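You operate a simulated robot arm through the tools that you are given. There is no shell and no other tool. Be economical: measure what you need, move in short steps, check, and stop when the job is done.

The job below is to be done with a simulated robot arm. You get a single attempt, and the scene is never put back.

TASK
Take the lidded rice pan and leave it on the orange tray on the top of the short steel table.
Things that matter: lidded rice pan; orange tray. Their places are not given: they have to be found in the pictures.

The check looks at the end state, three seconds after you hand in, the way a careful person would. Anything else that was tipped, shoved, dropped, spilled or broken makes it a failure.

THE ROBOT
A 6-joint arm with a two-finger parallel gripper, fixed in place. Base frame: the origin is at the foot of the arm, x ahead of it, y to its left, z up; the work surface is at about z = 0. Lengths are in cm, angles in degrees, forces in N, time in s.
With the tool pointing down near the work surface it reaches from about 14 to 58 cm from the base axis. Its first joint turns from -66.0 to 66.0 degrees. Payload 2.1 kg.
The tool frame sits at the grasp point between the pads (the TCP): z along the fingers, y along the line on which they close. The tips reach 3 cm beyond it. The gripper opens to 9.4 cm. The fingers are 2.8 cm wide and 1 cm thick; the gripper's body (5 by 9.6 cm) begins 5.5 cm behind the TCP.
Orientation is told as [roll, pitch, yaw] about the base's x, y, z axes, in that order, counted from this pose: with the fingers straight down and closing along the base's y, the tool's x points along the base's -x, its y along +y and its z along -z.

THE INTERFACE
- The arm moves only by the tool play_rows. Its argument "plan" is one flat list of numbers, 7 for each row, row after row: the shift along the tool's x, y, z in cm, then the turn, a rotation vector about the tool's x, y, z in degrees, then the closure in counts, from 0 (fully open) to 255 (shut). In form: [tx, ty, tz, ax, ay, az, grip, tx, ty, tz, ax, ay, az, grip, ...]. A call has 1 to 10 rows; each row is the pose to reach, as a shift and turn from the pose commanded when the call began, along the tool's axes at that moment. Rows are played at 5 a second. More than 5 cm and 8.6 degrees between two rows, or a gripper value outside its range, and nothing of the call is played. Where a pose cannot be reached the arm comes as near as it can. A force on the tool above 40 N (or 10 N above the force at the start of the call, whichever is more), or a blocked arm, ends the call early, and 0.2 s more pass. The fingers move at their own pace (about 7.2 cm/s each) and stop on an object; they squeeze with about 31 N. The grip force told is the motor's: it shows also when the fingers shut on nothing. Time passes only in rows, and 0.2 s behind the last, so rows that repeat a pose let the fingers close. The reply holds the time, the measured pose of the TCP, the force on the tool along the base axes, the opening and the grip force, in the units named above and with some noise, and new pictures: "show" is both (left out), scene, wrist or none.
- Cameras (640 x 400 px; columns grow to the right, rows downward): "scene" is fixed at [7.91, -40.77, 47.69]; the picture's right is [0.39, -0.92, 0.00], its down [-0.58, -0.25, -0.77] and it looks along [0.71, 0.30, -0.64] (base axes); focal length 214 px, centre (320, 200). "wrist" rides on the gripper at [7.6, 1.4, -10.2] in the tool frame; the picture's right is [-0.18, 0.98, 0.00], its down [-0.75, -0.14, -0.64] and it looks along [-0.63, -0.12, 0.77] (tool axes); focal length 243 px, centre (320, 200).
- pixel_to_xyz(camera, pixels): for up to 12 pixels [column, row] of the newest picture of that camera ("zoom" is the newest enlarged one), the place [x, y, z] in the base frame of the surface seen there, good to about 0.3 cm. No time passes.
- inspect(camera, box): a new picture of the part [left, top, right, bottom] of that camera's present view, enlarged. No time passes.
- finish_job(): hands the job in; it is judged then, once.

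Go step by step. Measure first, check grasps and placings, and put right what went wrong. The budget is 60 turns and 170 pictures, counting those below and the enlarged ones. Unless the task says otherwise, let go and move clear before handing in, and close with one line.

The tools are called by a JSON object that holds its "method" and its "body". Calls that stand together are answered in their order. play_rows: Moves the arm, as the interface text tells. Its arguments: {"type":"object","properties":{"plan":{"type":"array"},"show":{"type":"string","enum":["both","scene","wrist","none"]}},"required":["plan"]} The other tools are called the same way: pixel_to_xyz (camera, pixels) gives the place of the surface under pixels of a picture; inspect (camera, box) takes an enlarged picture of a part of a camera's view; finish_job () hands the job in.

At the start:

```text
t: 0.0
eef_pos: [27.17, -25.55, 32.78]
ee_rot: [0.0, -0.1, -0.1]
wrist_force: [-0.2, -0.9, -1.2]
width: 9.42
gripper_force: 0.1
```

scene: 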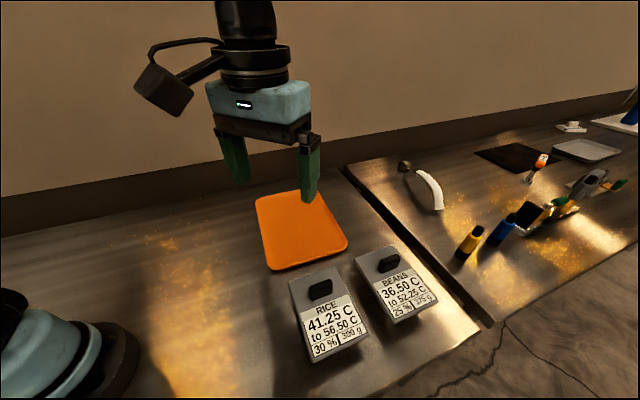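
wrist: 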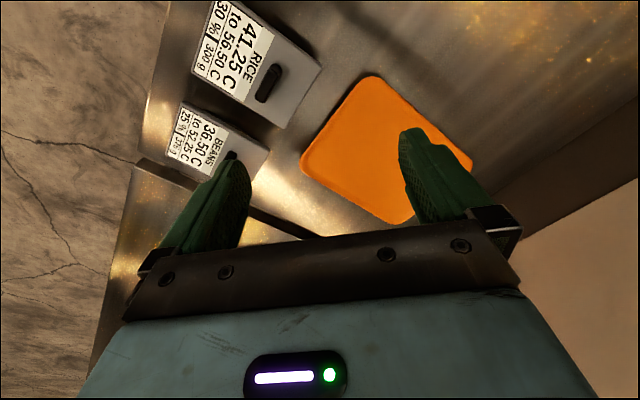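

The rice pan shows around (328,315) in the scene, the beans pan around (396,285), and the orange tray around (298,230). I'll zoom in and measure them.

{"method": "inspect", "body": {"camera": "scene", "box": [240, 180, 460, 370]}}

{"method": "pixel_to_xyz", "body": {"camera": "scene", "pixels": [[290, 281], [338, 266], [368, 330], [312, 361], [320, 288], [310, 292], [331, 284], [258, 200], [308, 192], [346, 242], [271, 268], [300, 230]]}}

{"method": "pixel_to_xyz", "body": {"camera": "scene", "pixels": [[356, 256], [393, 247], [437, 303], [394, 324], [388, 263], [300, 310], [314, 358], [280, 300], [345, 268], [375, 350]]}}

```text
2.11 times, centred on (350, 275) of scene
```

zoom: 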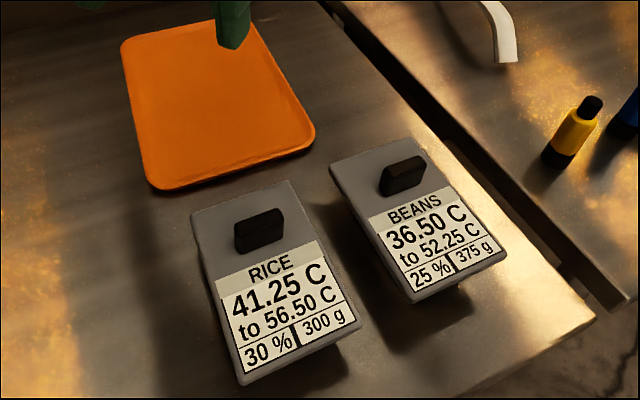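

```text
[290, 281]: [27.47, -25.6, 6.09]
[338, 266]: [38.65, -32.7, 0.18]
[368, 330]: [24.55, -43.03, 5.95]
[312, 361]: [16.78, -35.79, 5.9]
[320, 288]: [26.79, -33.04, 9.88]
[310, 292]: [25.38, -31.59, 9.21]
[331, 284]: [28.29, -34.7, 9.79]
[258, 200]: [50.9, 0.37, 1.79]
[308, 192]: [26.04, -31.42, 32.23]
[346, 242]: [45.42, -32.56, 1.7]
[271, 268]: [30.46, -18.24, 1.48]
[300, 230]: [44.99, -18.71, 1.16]
```

```text
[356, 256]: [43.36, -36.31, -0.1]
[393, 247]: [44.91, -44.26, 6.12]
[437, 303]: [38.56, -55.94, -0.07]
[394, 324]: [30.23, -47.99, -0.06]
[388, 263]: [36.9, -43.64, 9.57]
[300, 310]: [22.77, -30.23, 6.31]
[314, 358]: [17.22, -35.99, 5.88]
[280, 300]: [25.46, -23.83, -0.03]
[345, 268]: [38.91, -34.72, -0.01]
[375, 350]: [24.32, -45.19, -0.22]
```

The rice lid measures about 14.8 by 10.6 cm at z≈6, with its knob at about (26.8,-33,9.8). I need to see what is beneath the lid, so I'll zoom in on both views.

{"method": "inspect", "body": {"camera": "scene", "box": [280, 255, 380, 370]}}

{"method": "inspect", "body": {"camera": "wrist", "box": [130, 0, 340, 200]}}

{"method": "pixel_to_xyz", "body": {"camera": "wrist", "pixels": [[215, 2], [190, 72], [280, 128], [321, 68], [268, 84], [262, 100], [277, 68], [182, 103], [168, 154], [268, 150], [300, 100]]}}

```text
3.48 times, centred on (330, 312) of scene
```

zoom: 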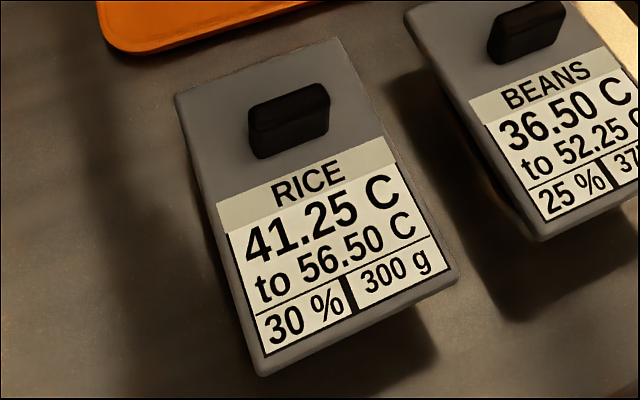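

```text
2.00 times, centred on (235, 100) of wrist
```

zoom: 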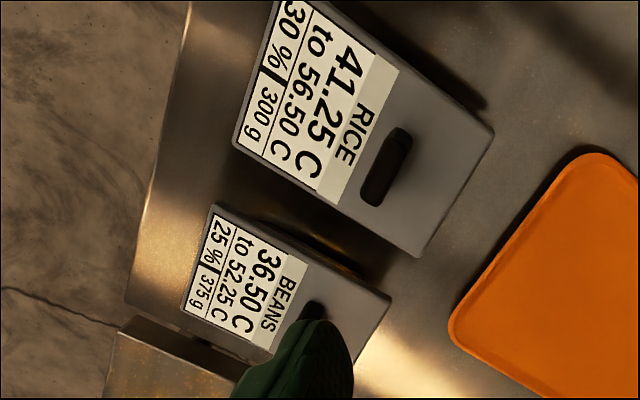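

```text
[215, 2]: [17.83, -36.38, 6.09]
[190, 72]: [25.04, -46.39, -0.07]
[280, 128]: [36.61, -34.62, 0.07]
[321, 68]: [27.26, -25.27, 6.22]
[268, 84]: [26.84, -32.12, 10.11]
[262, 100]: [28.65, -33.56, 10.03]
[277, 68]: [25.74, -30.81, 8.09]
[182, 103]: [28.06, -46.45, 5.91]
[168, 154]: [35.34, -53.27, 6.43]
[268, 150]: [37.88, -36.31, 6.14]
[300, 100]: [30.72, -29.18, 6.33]
```

The knob is about 2 cm off the lid's centre, and its short side lies along the pan's long axis, roughly (0.71,0.70). I'll turn the tool 45° and come down to the near side so I can see the pan body below the lid.

{"method": "play_rows", "body": {"plan": [1, -0.3, 2.5, 0, 0, 7.5, 0, 2, -0.6, 5, 0, 0, 15, 0, 3, -0.9, 7.5, 0, 0, 22.5, 0, 4, -1.2, 10, 0, 0, 30, 0, 5, -1.4, 12.5, 0, 0, 37.5, 0, 5.6, -1.5, 14.8, 0, 0, 45, 0]}}

```text
t: 1.4
eef_pos: [21.88, -26.91, 18.11]
ee_rot: [0.1, 0.0, -45.1]
wrist_force: [-0.3, -0.4, 0.7]
width: 9.42
gripper_force: 0.1
```

scene: 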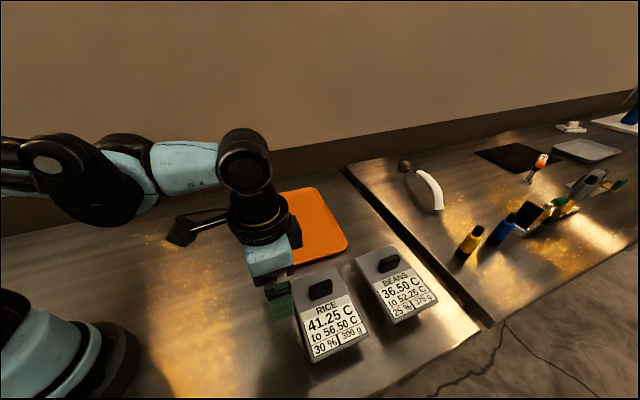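
wrist: 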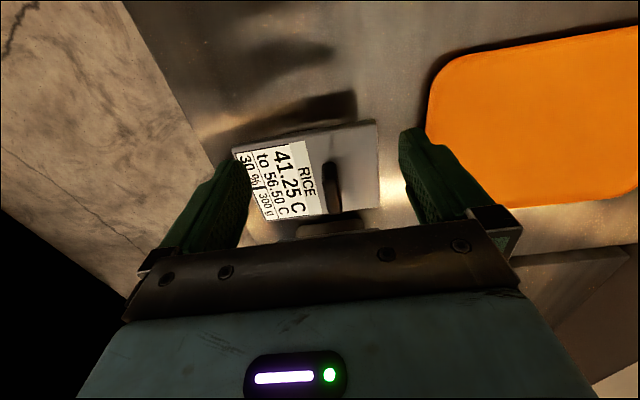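

The pan is visible between the fingers (230–378, 122–215). I'll zoom in on its near side.

{"method": "inspect", "body": {"camera": "wrist", "box": [190, 70, 430, 220]}}

{"method": "pixel_to_xyz", "body": {"camera": "wrist", "pixels": [[235, 150], [375, 122], [378, 205], [330, 165], [336, 205], [245, 140], [360, 118], [300, 130], [350, 150], [330, 185], [355, 105], [322, 228]]}}

```text
2.67 times, centred on (310, 145) of wrist
```

zoom: 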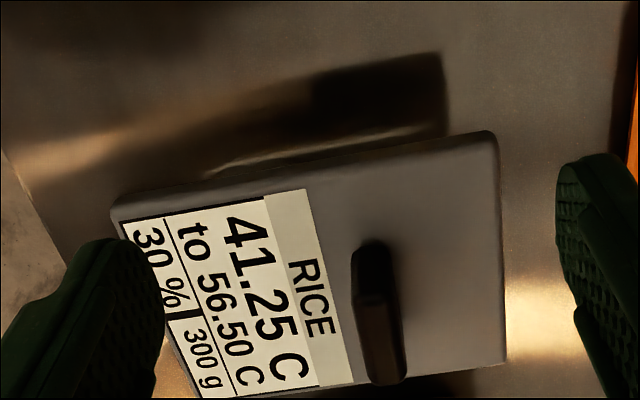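

```text
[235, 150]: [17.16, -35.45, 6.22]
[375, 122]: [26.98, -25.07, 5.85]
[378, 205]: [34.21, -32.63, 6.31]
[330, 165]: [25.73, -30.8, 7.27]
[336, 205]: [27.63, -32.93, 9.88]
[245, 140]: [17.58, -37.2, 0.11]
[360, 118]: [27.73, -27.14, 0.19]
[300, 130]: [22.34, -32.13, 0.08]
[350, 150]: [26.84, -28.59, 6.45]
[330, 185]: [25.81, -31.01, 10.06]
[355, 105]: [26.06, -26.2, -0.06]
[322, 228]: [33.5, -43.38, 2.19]
```

The body is hidden well under the overhanging lid. I'll back off, tilt 30° and go lower to look beneath it.

{"method": "play_rows", "body": {"plan": [1.5, 0, 2, 0, -7.5, 0, 0, 3, 0, 4, 0, -15, 0, 0, 4.5, 0, 6, 0, -22.5, 0, 0, 6, 0, 8, 0, -30, 0, 0], "show": "wrist"}}

{"method": "inspect", "body": {"camera": "wrist", "box": [180, 40, 460, 230]}}

```text
t: 2.4
eef_pos: [17.57, -22.74, 10.13]
ee_rot: [0.2, -30.2, -45.0]
wrist_force: [0.3, 0.5, 0.0]
width: 9.39
gripper_force: 0.1
```

wrist: 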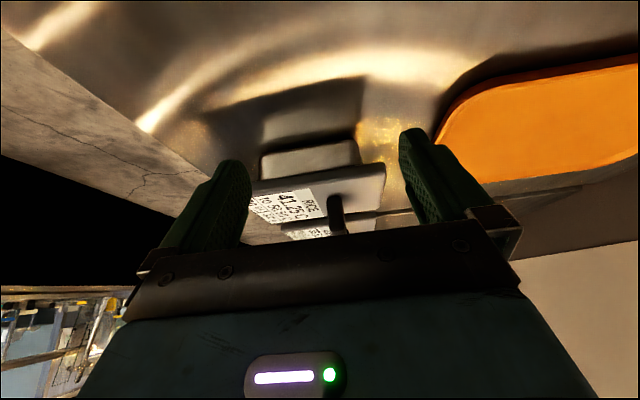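

```text
2.11 times, centred on (320, 135) of wrist
```

zoom: 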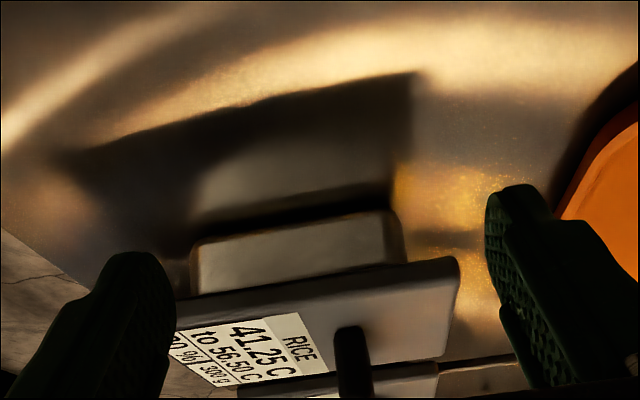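

The body now shows below the lid, in the zoom from (192,265) to (403,225). I'll measure it.

{"method": "pixel_to_xyz", "body": {"camera": "zoom", "pixels": [[200, 280], [200, 250], [300, 245], [300, 265], [380, 220], [385, 250], [398, 240], [300, 232], [300, 282], [440, 270], [180, 310]]}}

{"method": "inspect", "body": {"camera": "wrist", "box": [250, 120, 400, 220]}}

```text
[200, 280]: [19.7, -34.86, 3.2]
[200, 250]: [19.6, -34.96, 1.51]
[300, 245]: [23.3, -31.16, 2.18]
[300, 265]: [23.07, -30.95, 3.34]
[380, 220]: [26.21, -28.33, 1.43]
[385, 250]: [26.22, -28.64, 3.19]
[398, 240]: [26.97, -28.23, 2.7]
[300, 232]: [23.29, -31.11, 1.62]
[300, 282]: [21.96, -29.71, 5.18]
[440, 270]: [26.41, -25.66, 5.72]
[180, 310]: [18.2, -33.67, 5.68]
```

```text
4.00 times, centred on (325, 170) of wrist
```

zoom: 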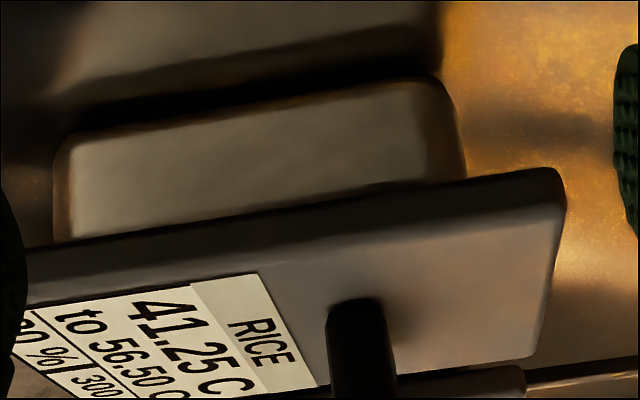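

The body sits about 1.5–2 cm inside the lid and is roughly 10.3 × 7.2 cm, so it can't be gripped from above. I'll take the knob, centred at about (27.1,-32.7), and do a small test lift to see whether the lid is attached. First I'll straighten up above it.

{"method": "play_rows", "body": {"plan": [-3, 0, -0.8, 0, 7.5, 0, 0, -7, -0.1, -0.5, 0, 15, 0, 0, -11, -0.2, 0.6, 0, 22.5, 0, 0, -14.95, -0.35, 1.7, 0, 30, 0, 0, -14.95, -0.35, 1.7, 0, 30, 0, 0]}}

```text
t: 3.6
eef_pos: [26.82, -32.79, 15.94]
ee_rot: [0.0, 0.1, -44.9]
wrist_force: [-0.5, 0.1, 0.0]
width: 9.39
gripper_force: 0.1
```

scene: 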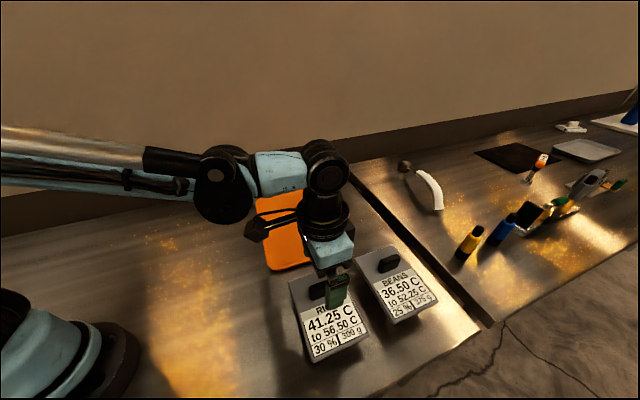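
wrist: 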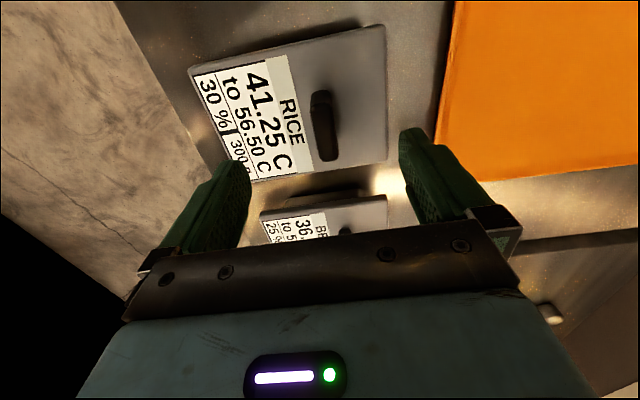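

The tool is above the knob, which is at (324,125) in the wrist view. I'll measure it precisely before descending.

{"method": "pixel_to_xyz", "body": {"camera": "wrist", "pixels": [[318, 96], [326, 96], [322, 125], [328, 155], [322, 158], [334, 125], [317, 130], [389, 160], [383, 28], [191, 70], [300, 110], [350, 110]]}}

{"method": "inspect", "body": {"camera": "wrist", "box": [240, 60, 400, 190]}}

```text
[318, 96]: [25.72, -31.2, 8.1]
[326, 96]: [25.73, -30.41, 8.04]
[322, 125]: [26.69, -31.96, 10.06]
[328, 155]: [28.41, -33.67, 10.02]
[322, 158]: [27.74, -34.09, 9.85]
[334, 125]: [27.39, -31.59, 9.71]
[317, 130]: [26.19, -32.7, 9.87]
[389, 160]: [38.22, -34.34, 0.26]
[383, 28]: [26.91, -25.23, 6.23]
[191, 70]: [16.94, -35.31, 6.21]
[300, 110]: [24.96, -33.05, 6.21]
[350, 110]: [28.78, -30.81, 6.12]
```

```text
3.08 times, centred on (320, 125) of wrist
```

zoom: 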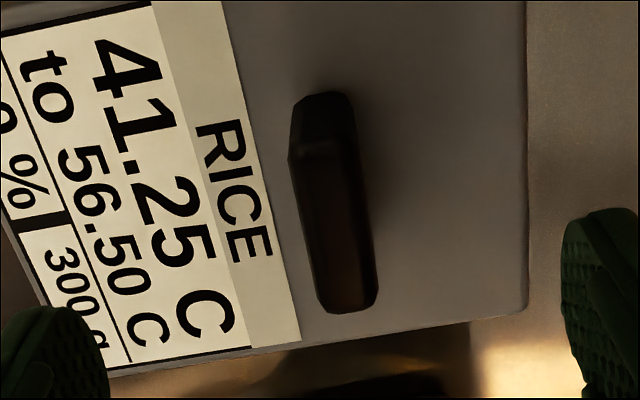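

The knob centre is at s≈-3.8, so I'll shift +0.4 along tool y, descend to z≈9.9 and close.

{"method": "play_rows", "body": {"plan": [0, 0.4, 2, 0, 0, 0, 0, 0, 0.4, 4.5, 0, 0, 0, 0, 0, 0.4, 6, 0, 0, 0, 0, 0, 0.4, 6, 0, 0, 0, 0, 0, 0.4, 6, 0, 0, 0, 200, 0, 0.4, 6, 0, 0, 0, 255, 0, 0.4, 6, 0, 0, 0, 255, 0, 0.4, 6, 0, 0, 0, 255, 0, 0.4, 6, 0, 0, 0, 255]}}

```text
t: 5.6
eef_pos: [27.39, -32.61, 9.93]
ee_rot: [0.1, 0.1, -45.0]
wrist_force: [-0.3, -1.8, 0.3]
width: 2.02
gripper_force: 30.9
```

scene: 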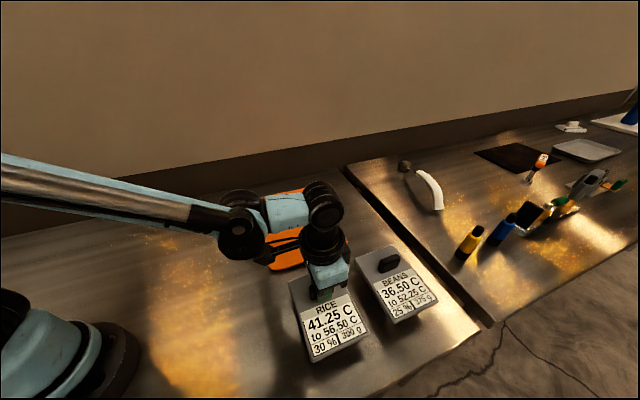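
wrist: 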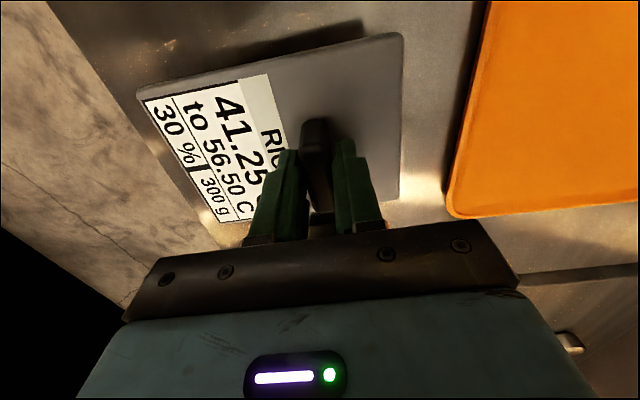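

The knob is gripped at a width of 2.02 and 31 N. Next is a 1 cm test lift, reading the weight and checking for tilt.

{"method": "play_rows", "body": {"plan": [0, 0, -0.3, 0, 0, 0, 255, 0, 0, -0.6, 0, 0, 0, 255, 0, 0, -1.0, 0, 0, 0, 255, 0, 0, -1.0, 0, 0, 0, 255, 0, 0, -1.0, 0, 0, 0, 255]}}

{"method": "inspect", "body": {"camera": "scene", "box": [260, 230, 400, 370]}}

{"method": "inspect", "body": {"camera": "wrist", "box": [120, 0, 440, 240]}}

```text
t: 6.8
eef_pos: [27.29, -32.7, 11.03]
ee_rot: [0.0, -0.1, -45.0]
wrist_force: [0.2, 1.0, -4.9]
width: 2.04
gripper_force: 31.1
```

scene: 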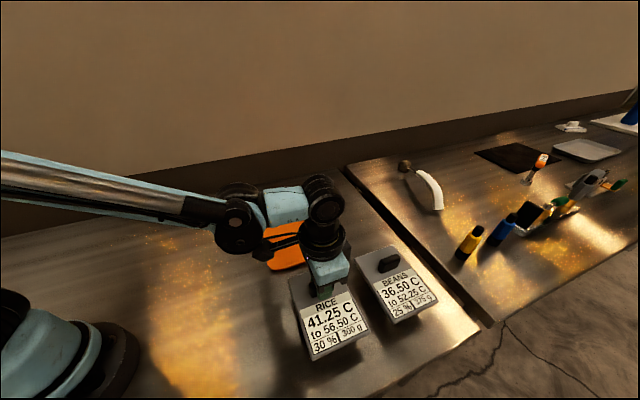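
wrist: 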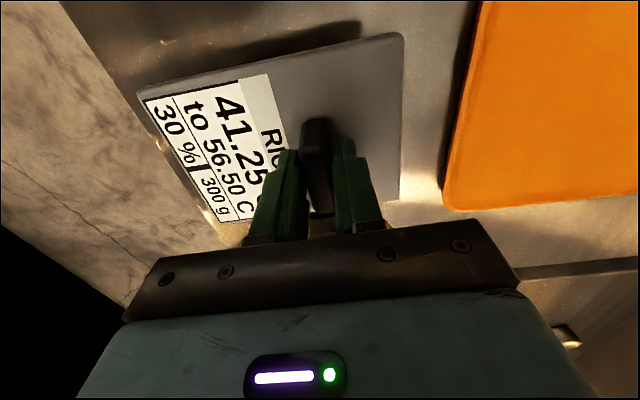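

```text
2.86 times, centred on (330, 300) of scene
```

zoom: 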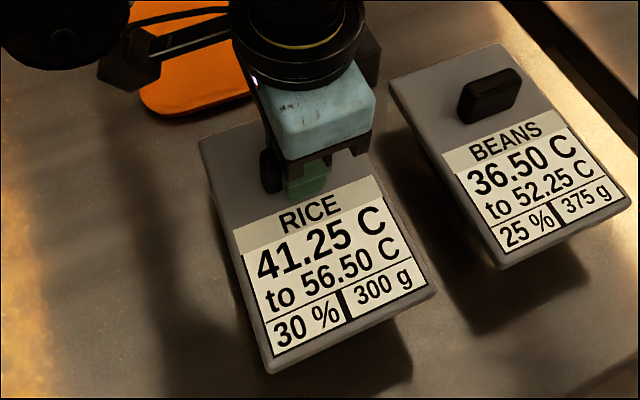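

```text
1.67 times, centred on (280, 120) of wrist
```

zoom: 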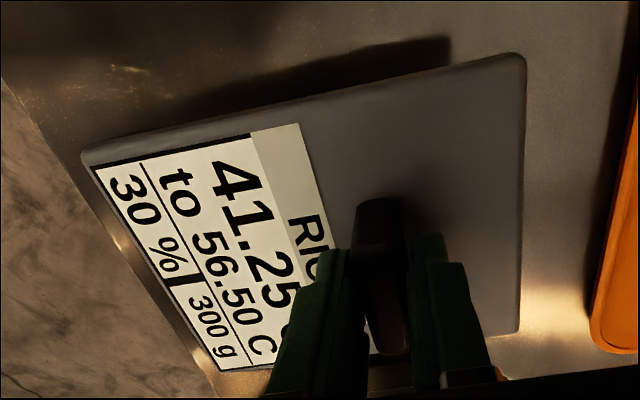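

The force rose by about 5 N, which suggests the pan came up with its lid and stayed level. I'll lift 2 cm more and check underneath.

{"method": "play_rows", "body": {"plan": [0, 0, -0.7, 0, 0, 0, 255, 0, 0, -1.4, 0, 0, 0, 255, 0, 0, -2.0, 0, 0, 0, 255, 0, 0, -2.0, 0, 0, 0, 255]}}

{"method": "inspect", "body": {"camera": "scene", "box": [260, 230, 400, 370]}}

{"method": "inspect", "body": {"camera": "wrist", "box": [120, 0, 440, 240]}}

```text
t: 7.8
eef_pos: [27.21, -32.55, 13.06]
ee_rot: [0.0, 0.0, -45.1]
wrist_force: [0.0, 0.6, -5.2]
width: 2.05
gripper_force: 31.0
```

scene: 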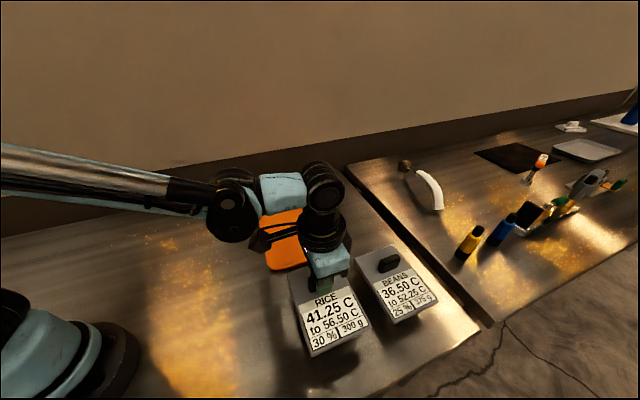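
wrist: 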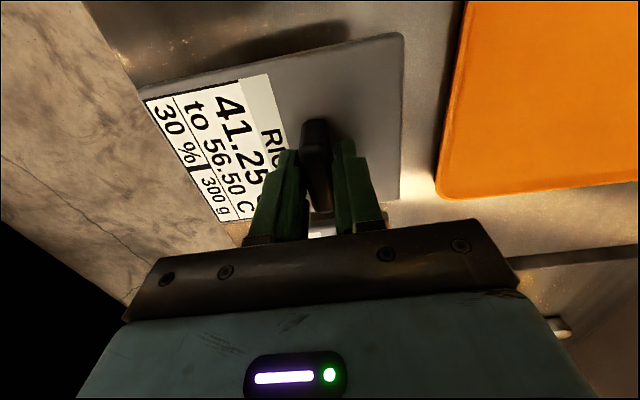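

```text
2.86 times, centred on (330, 300) of scene
```

zoom: 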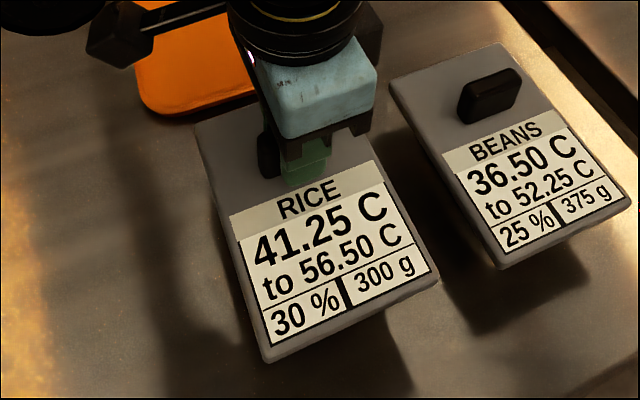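

```text
1.67 times, centred on (280, 120) of wrist
```

zoom: 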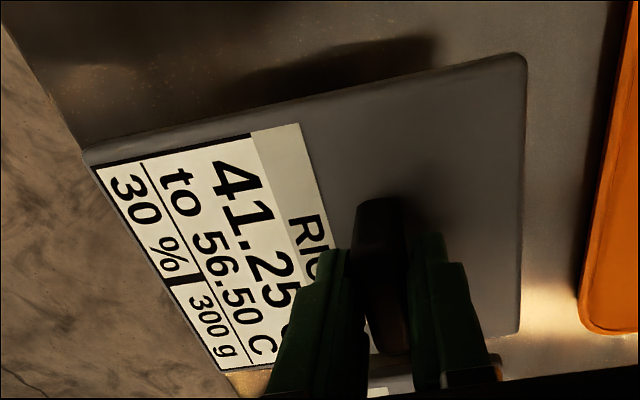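

The reading is steady at 5.2 N (about 530 g) and the pan is level, so the body is attached. I'll raise it and move along tool y (+s) toward the tray, which spans s≈9–36, t≈34–55.

{"method": "play_rows", "body": {"plan": [0, 0, -1, 0, 0, 0, 255, 0, 0, -2.5, 0, 0, 0, 255, 0, 0.5, -4, 0, 0, 0, 255, 0, 2, -4.5, 0, 0, 0, 255, -0.1, 4, -4.5, 0, 0, 0, 255, -0.2, 6, -4.5, 0, 0, 0, 255, -0.4, 8, -4.5, 0, 0, 0, 255, -0.5, 10, -4.5, 0, 0, 0, 255, -0.6, 11.5, -4.5, 0, 0, 0, 255, -0.6, 12, -4.5, 0, 0, 0, 255]}}

{"method": "pixel_to_xyz", "body": {"camera": "scene", "pixels": [[320, 320], [330, 330], [310, 330], [345, 340], [340, 310], [258, 200], [271, 266]]}}

```text
t: 10.0
eef_pos: [36.23, -24.5, 17.45]
ee_rot: [0.0, 0.0, -45.0]
wrist_force: [0.1, 0.6, -5.1]
width: 2.03
gripper_force: 30.9
```

scene: 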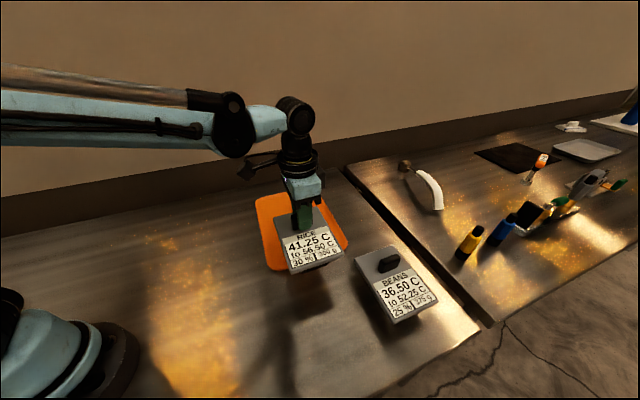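
wrist: 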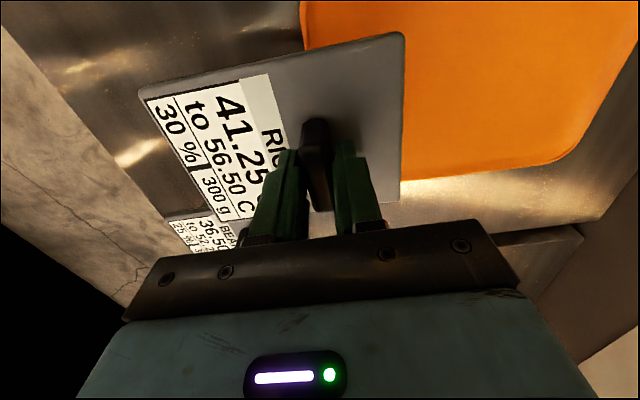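

```text
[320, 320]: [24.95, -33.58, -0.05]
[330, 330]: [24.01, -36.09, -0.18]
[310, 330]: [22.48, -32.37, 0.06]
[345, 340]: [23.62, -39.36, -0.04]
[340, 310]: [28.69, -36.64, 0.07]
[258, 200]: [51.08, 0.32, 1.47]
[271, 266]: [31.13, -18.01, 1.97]
```

Nothing was left at the pan's old spot (z≈0 there), so the whole pan is held. I'll check the tray's edges from the wrist and scene pictures.

{"method": "pixel_to_xyz", "body": {"camera": "wrist", "pixels": [[570, 145], [410, 175], [635, 50], [302, 20], [500, 80], [545, 160]]}}

{"method": "pixel_to_xyz", "body": {"camera": "scene", "pixels": [[257, 205], [264, 255], [345, 240], [335, 222], [275, 269], [275, 220]]}}

```text
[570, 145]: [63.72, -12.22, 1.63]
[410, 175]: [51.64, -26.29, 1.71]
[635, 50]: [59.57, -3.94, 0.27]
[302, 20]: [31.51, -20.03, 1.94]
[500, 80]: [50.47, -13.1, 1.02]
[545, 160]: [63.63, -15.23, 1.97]
```

```text
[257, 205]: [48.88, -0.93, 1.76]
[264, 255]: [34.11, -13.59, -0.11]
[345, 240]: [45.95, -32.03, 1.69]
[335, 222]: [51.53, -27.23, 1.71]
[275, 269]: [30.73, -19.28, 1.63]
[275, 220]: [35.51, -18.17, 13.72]
```

The tray interior spans s≈9–35 and t≈36–55, with the floor at z≈1.05. I'll move on to the knob target s≈22.5, t≈44 and start lowering.

{"method": "play_rows", "body": {"plan": [-0.1, 1.5, 0, 0, 0, 0, 255, -0.3, 4, 0, 0, 0, 0, 255, -0.5, 6.5, 0, 0, 0, 0, 255, -0.7, 9, 0, 0, 0, 0, 255, -0.9, 11.5, 0, 0, 0, 0, 255, -1.1, 13.5, 0, 0, 0, 0, 255, -1.1, 14.2, 1, 0, 0, 0, 255, -1.1, 14.2, 3, 0, 0, 0, 255, -1.1, 14.2, 4.5, 0, 0, 0, 255, -1.1, 14.2, 4.5, 0, 0, 0, 255]}}

{"method": "inspect", "body": {"camera": "scene", "box": [230, 160, 370, 290]}}

```text
t: 12.2
eef_pos: [46.89, -15.23, 12.87]
ee_rot: [0.1, 0.0, -45.1]
wrist_force: [-0.2, -0.3, -5.4]
width: 2.01
gripper_force: 31.0
```

scene: 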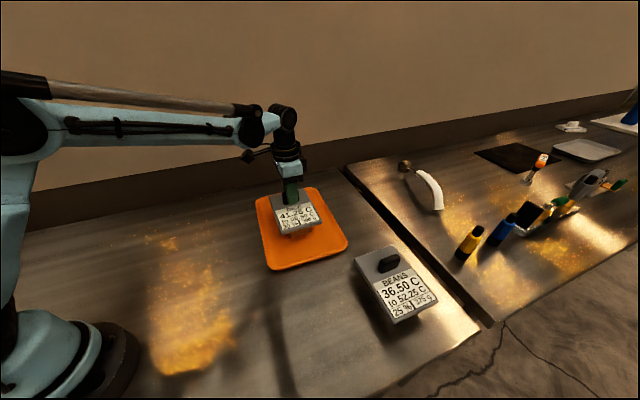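
wrist: 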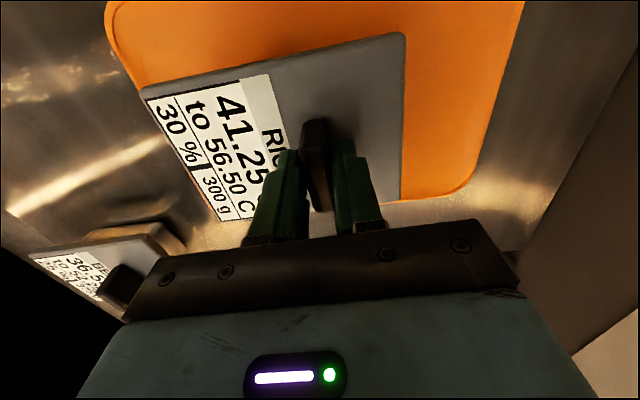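

```text
3.08 times, centred on (300, 225) of scene
```

zoom: 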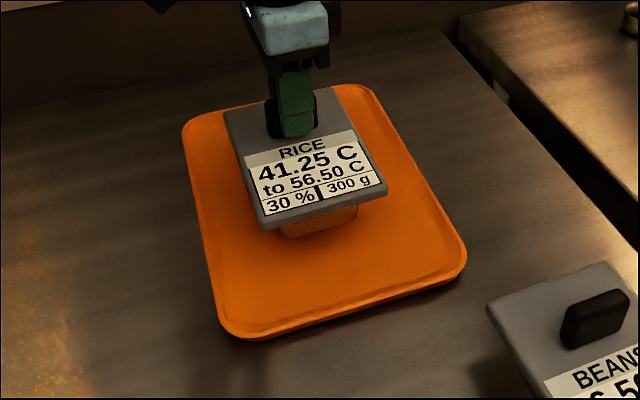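

The pan is over the tray with the body inside the rim. I'll lower it gently, watching the force.

{"method": "play_rows", "body": {"plan": [0, 0, 0.6, 0, 0, 0, 255, 0, 0, 1.1, 0, 0, 0, 255, 0, 0, 1.5, 0, 0, 0, 255, 0, 0, 1.7, 0, 0, 0, 255, 0, 0, 1.7, 0, 0, 0, 255], "show": "none"}}

```text
t: 13.4
eef_pos: [46.97, -15.21, 11.29]
ee_rot: [0.1, 0.0, -45.1]
wrist_force: [-0.8, 0.5, -4.8]
width: 2.0
gripper_force: 30.9
```

The force is still about 5 N, so there's no contact yet. I'll continue in small steps.

{"method": "play_rows", "body": {"plan": [0, 0, 0.15, 0, 0, 0, 255, 0, 0, 0.3, 0, 0, 0, 255, 0, 0, 0.3, 0, 0, 0, 255], "show": "none"}}

```text
t: 14.2
eef_pos: [46.93, -15.11, 11.12]
ee_rot: [0.1, -0.1, -45.0]
wrist_force: [3.0, 2.2, 25.8]
width: 2.04
gripper_force: 30.9
```

It's in contact now, pressing with about 26 N. I'll back off slightly so it rests without load.

{"method": "play_rows", "body": {"plan": [0, 0, -0.1, 0, 0, 0, 255, 0, 0, -0.1, 0, 0, 0, 255], "show": "both"}}

```text
t: 14.8
eef_pos: [46.97, -15.06, 11.09]
ee_rot: [0.1, -0.1, -45.0]
wrist_force: [4.6, 0.3, 14.1]
width: 2.03
gripper_force: 30.9
```

scene: 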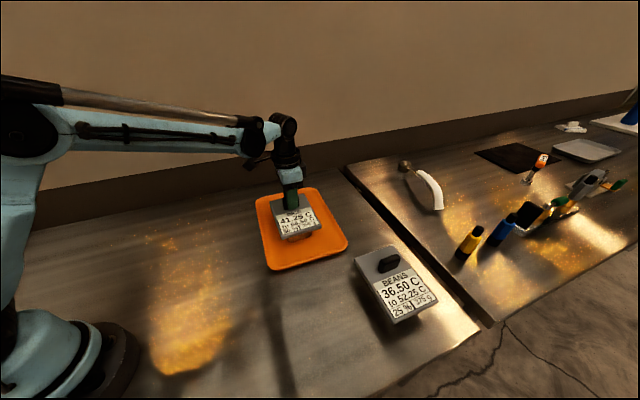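
wrist: 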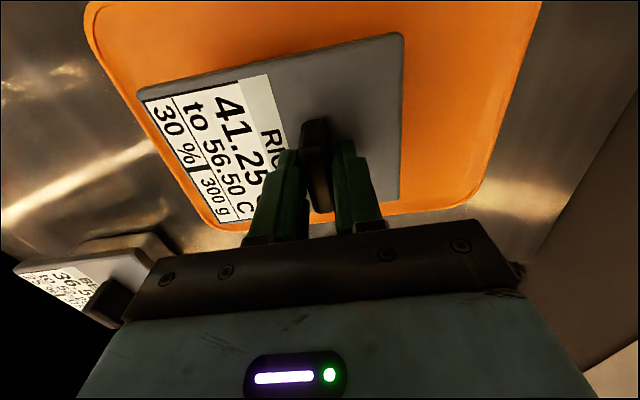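

The pan is resting on the tray. I'll ease the remaining load, open and rise straight up.

{"method": "play_rows", "body": {"plan": [0, 0, -0.1, 0, 0, 0, 255, 0, 0, -0.1, 0, 0, 0, 180, 0, 0, -0.1, 0, 0, 0, 100, 0, 0, -0.1, 0, 0, 0, 60, 0, 0, -0.1, 0, 0, 0, 60, 0, 0, -2, 0, 0, 0, 60, 0, 0, -4.5, 0, 0, 0, 60, 0, 0, -7, 0, 0, 0, 60, 0, 0, -9, 0, 0, 0, 60]}}

{"method": "inspect", "body": {"camera": "scene", "box": [230, 160, 370, 290]}}

{"method": "pixel_to_xyz", "body": {"camera": "scene", "pixels": [[312, 222], [284, 231], [277, 202]]}}

```text
t: 16.8
eef_pos: [46.9, -15.14, 20.15]
ee_rot: [-0.1, 0.1, -45.1]
wrist_force: [-0.2, 0.6, -0.5]
width: 7.18
gripper_force: 0.1
```

scene: 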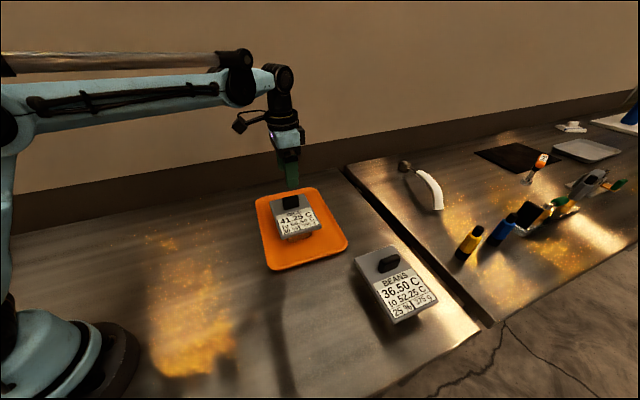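
wrist: 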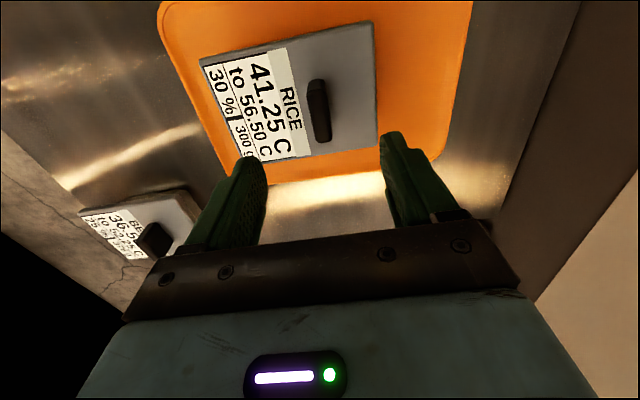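

```text
3.08 times, centred on (300, 225) of scene
```

zoom: 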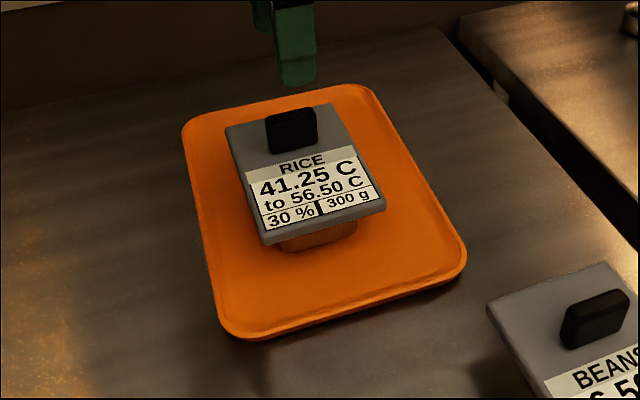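

```text
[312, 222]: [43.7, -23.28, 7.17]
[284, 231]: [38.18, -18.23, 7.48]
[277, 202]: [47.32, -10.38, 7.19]
```

The pan sits level on the tray with its lid at z≈7.2, the gripper is clear at z≈20, and everything else looks unmoved. I'm handing in now.

{"method": "finish_job", "body": {}}

```text
The job is handed in.
```

The lidded rice pan is on the orange tray, level with its lid on, and the gripper is open and clear of it. Nothing else looked disturbed in the last pictures.
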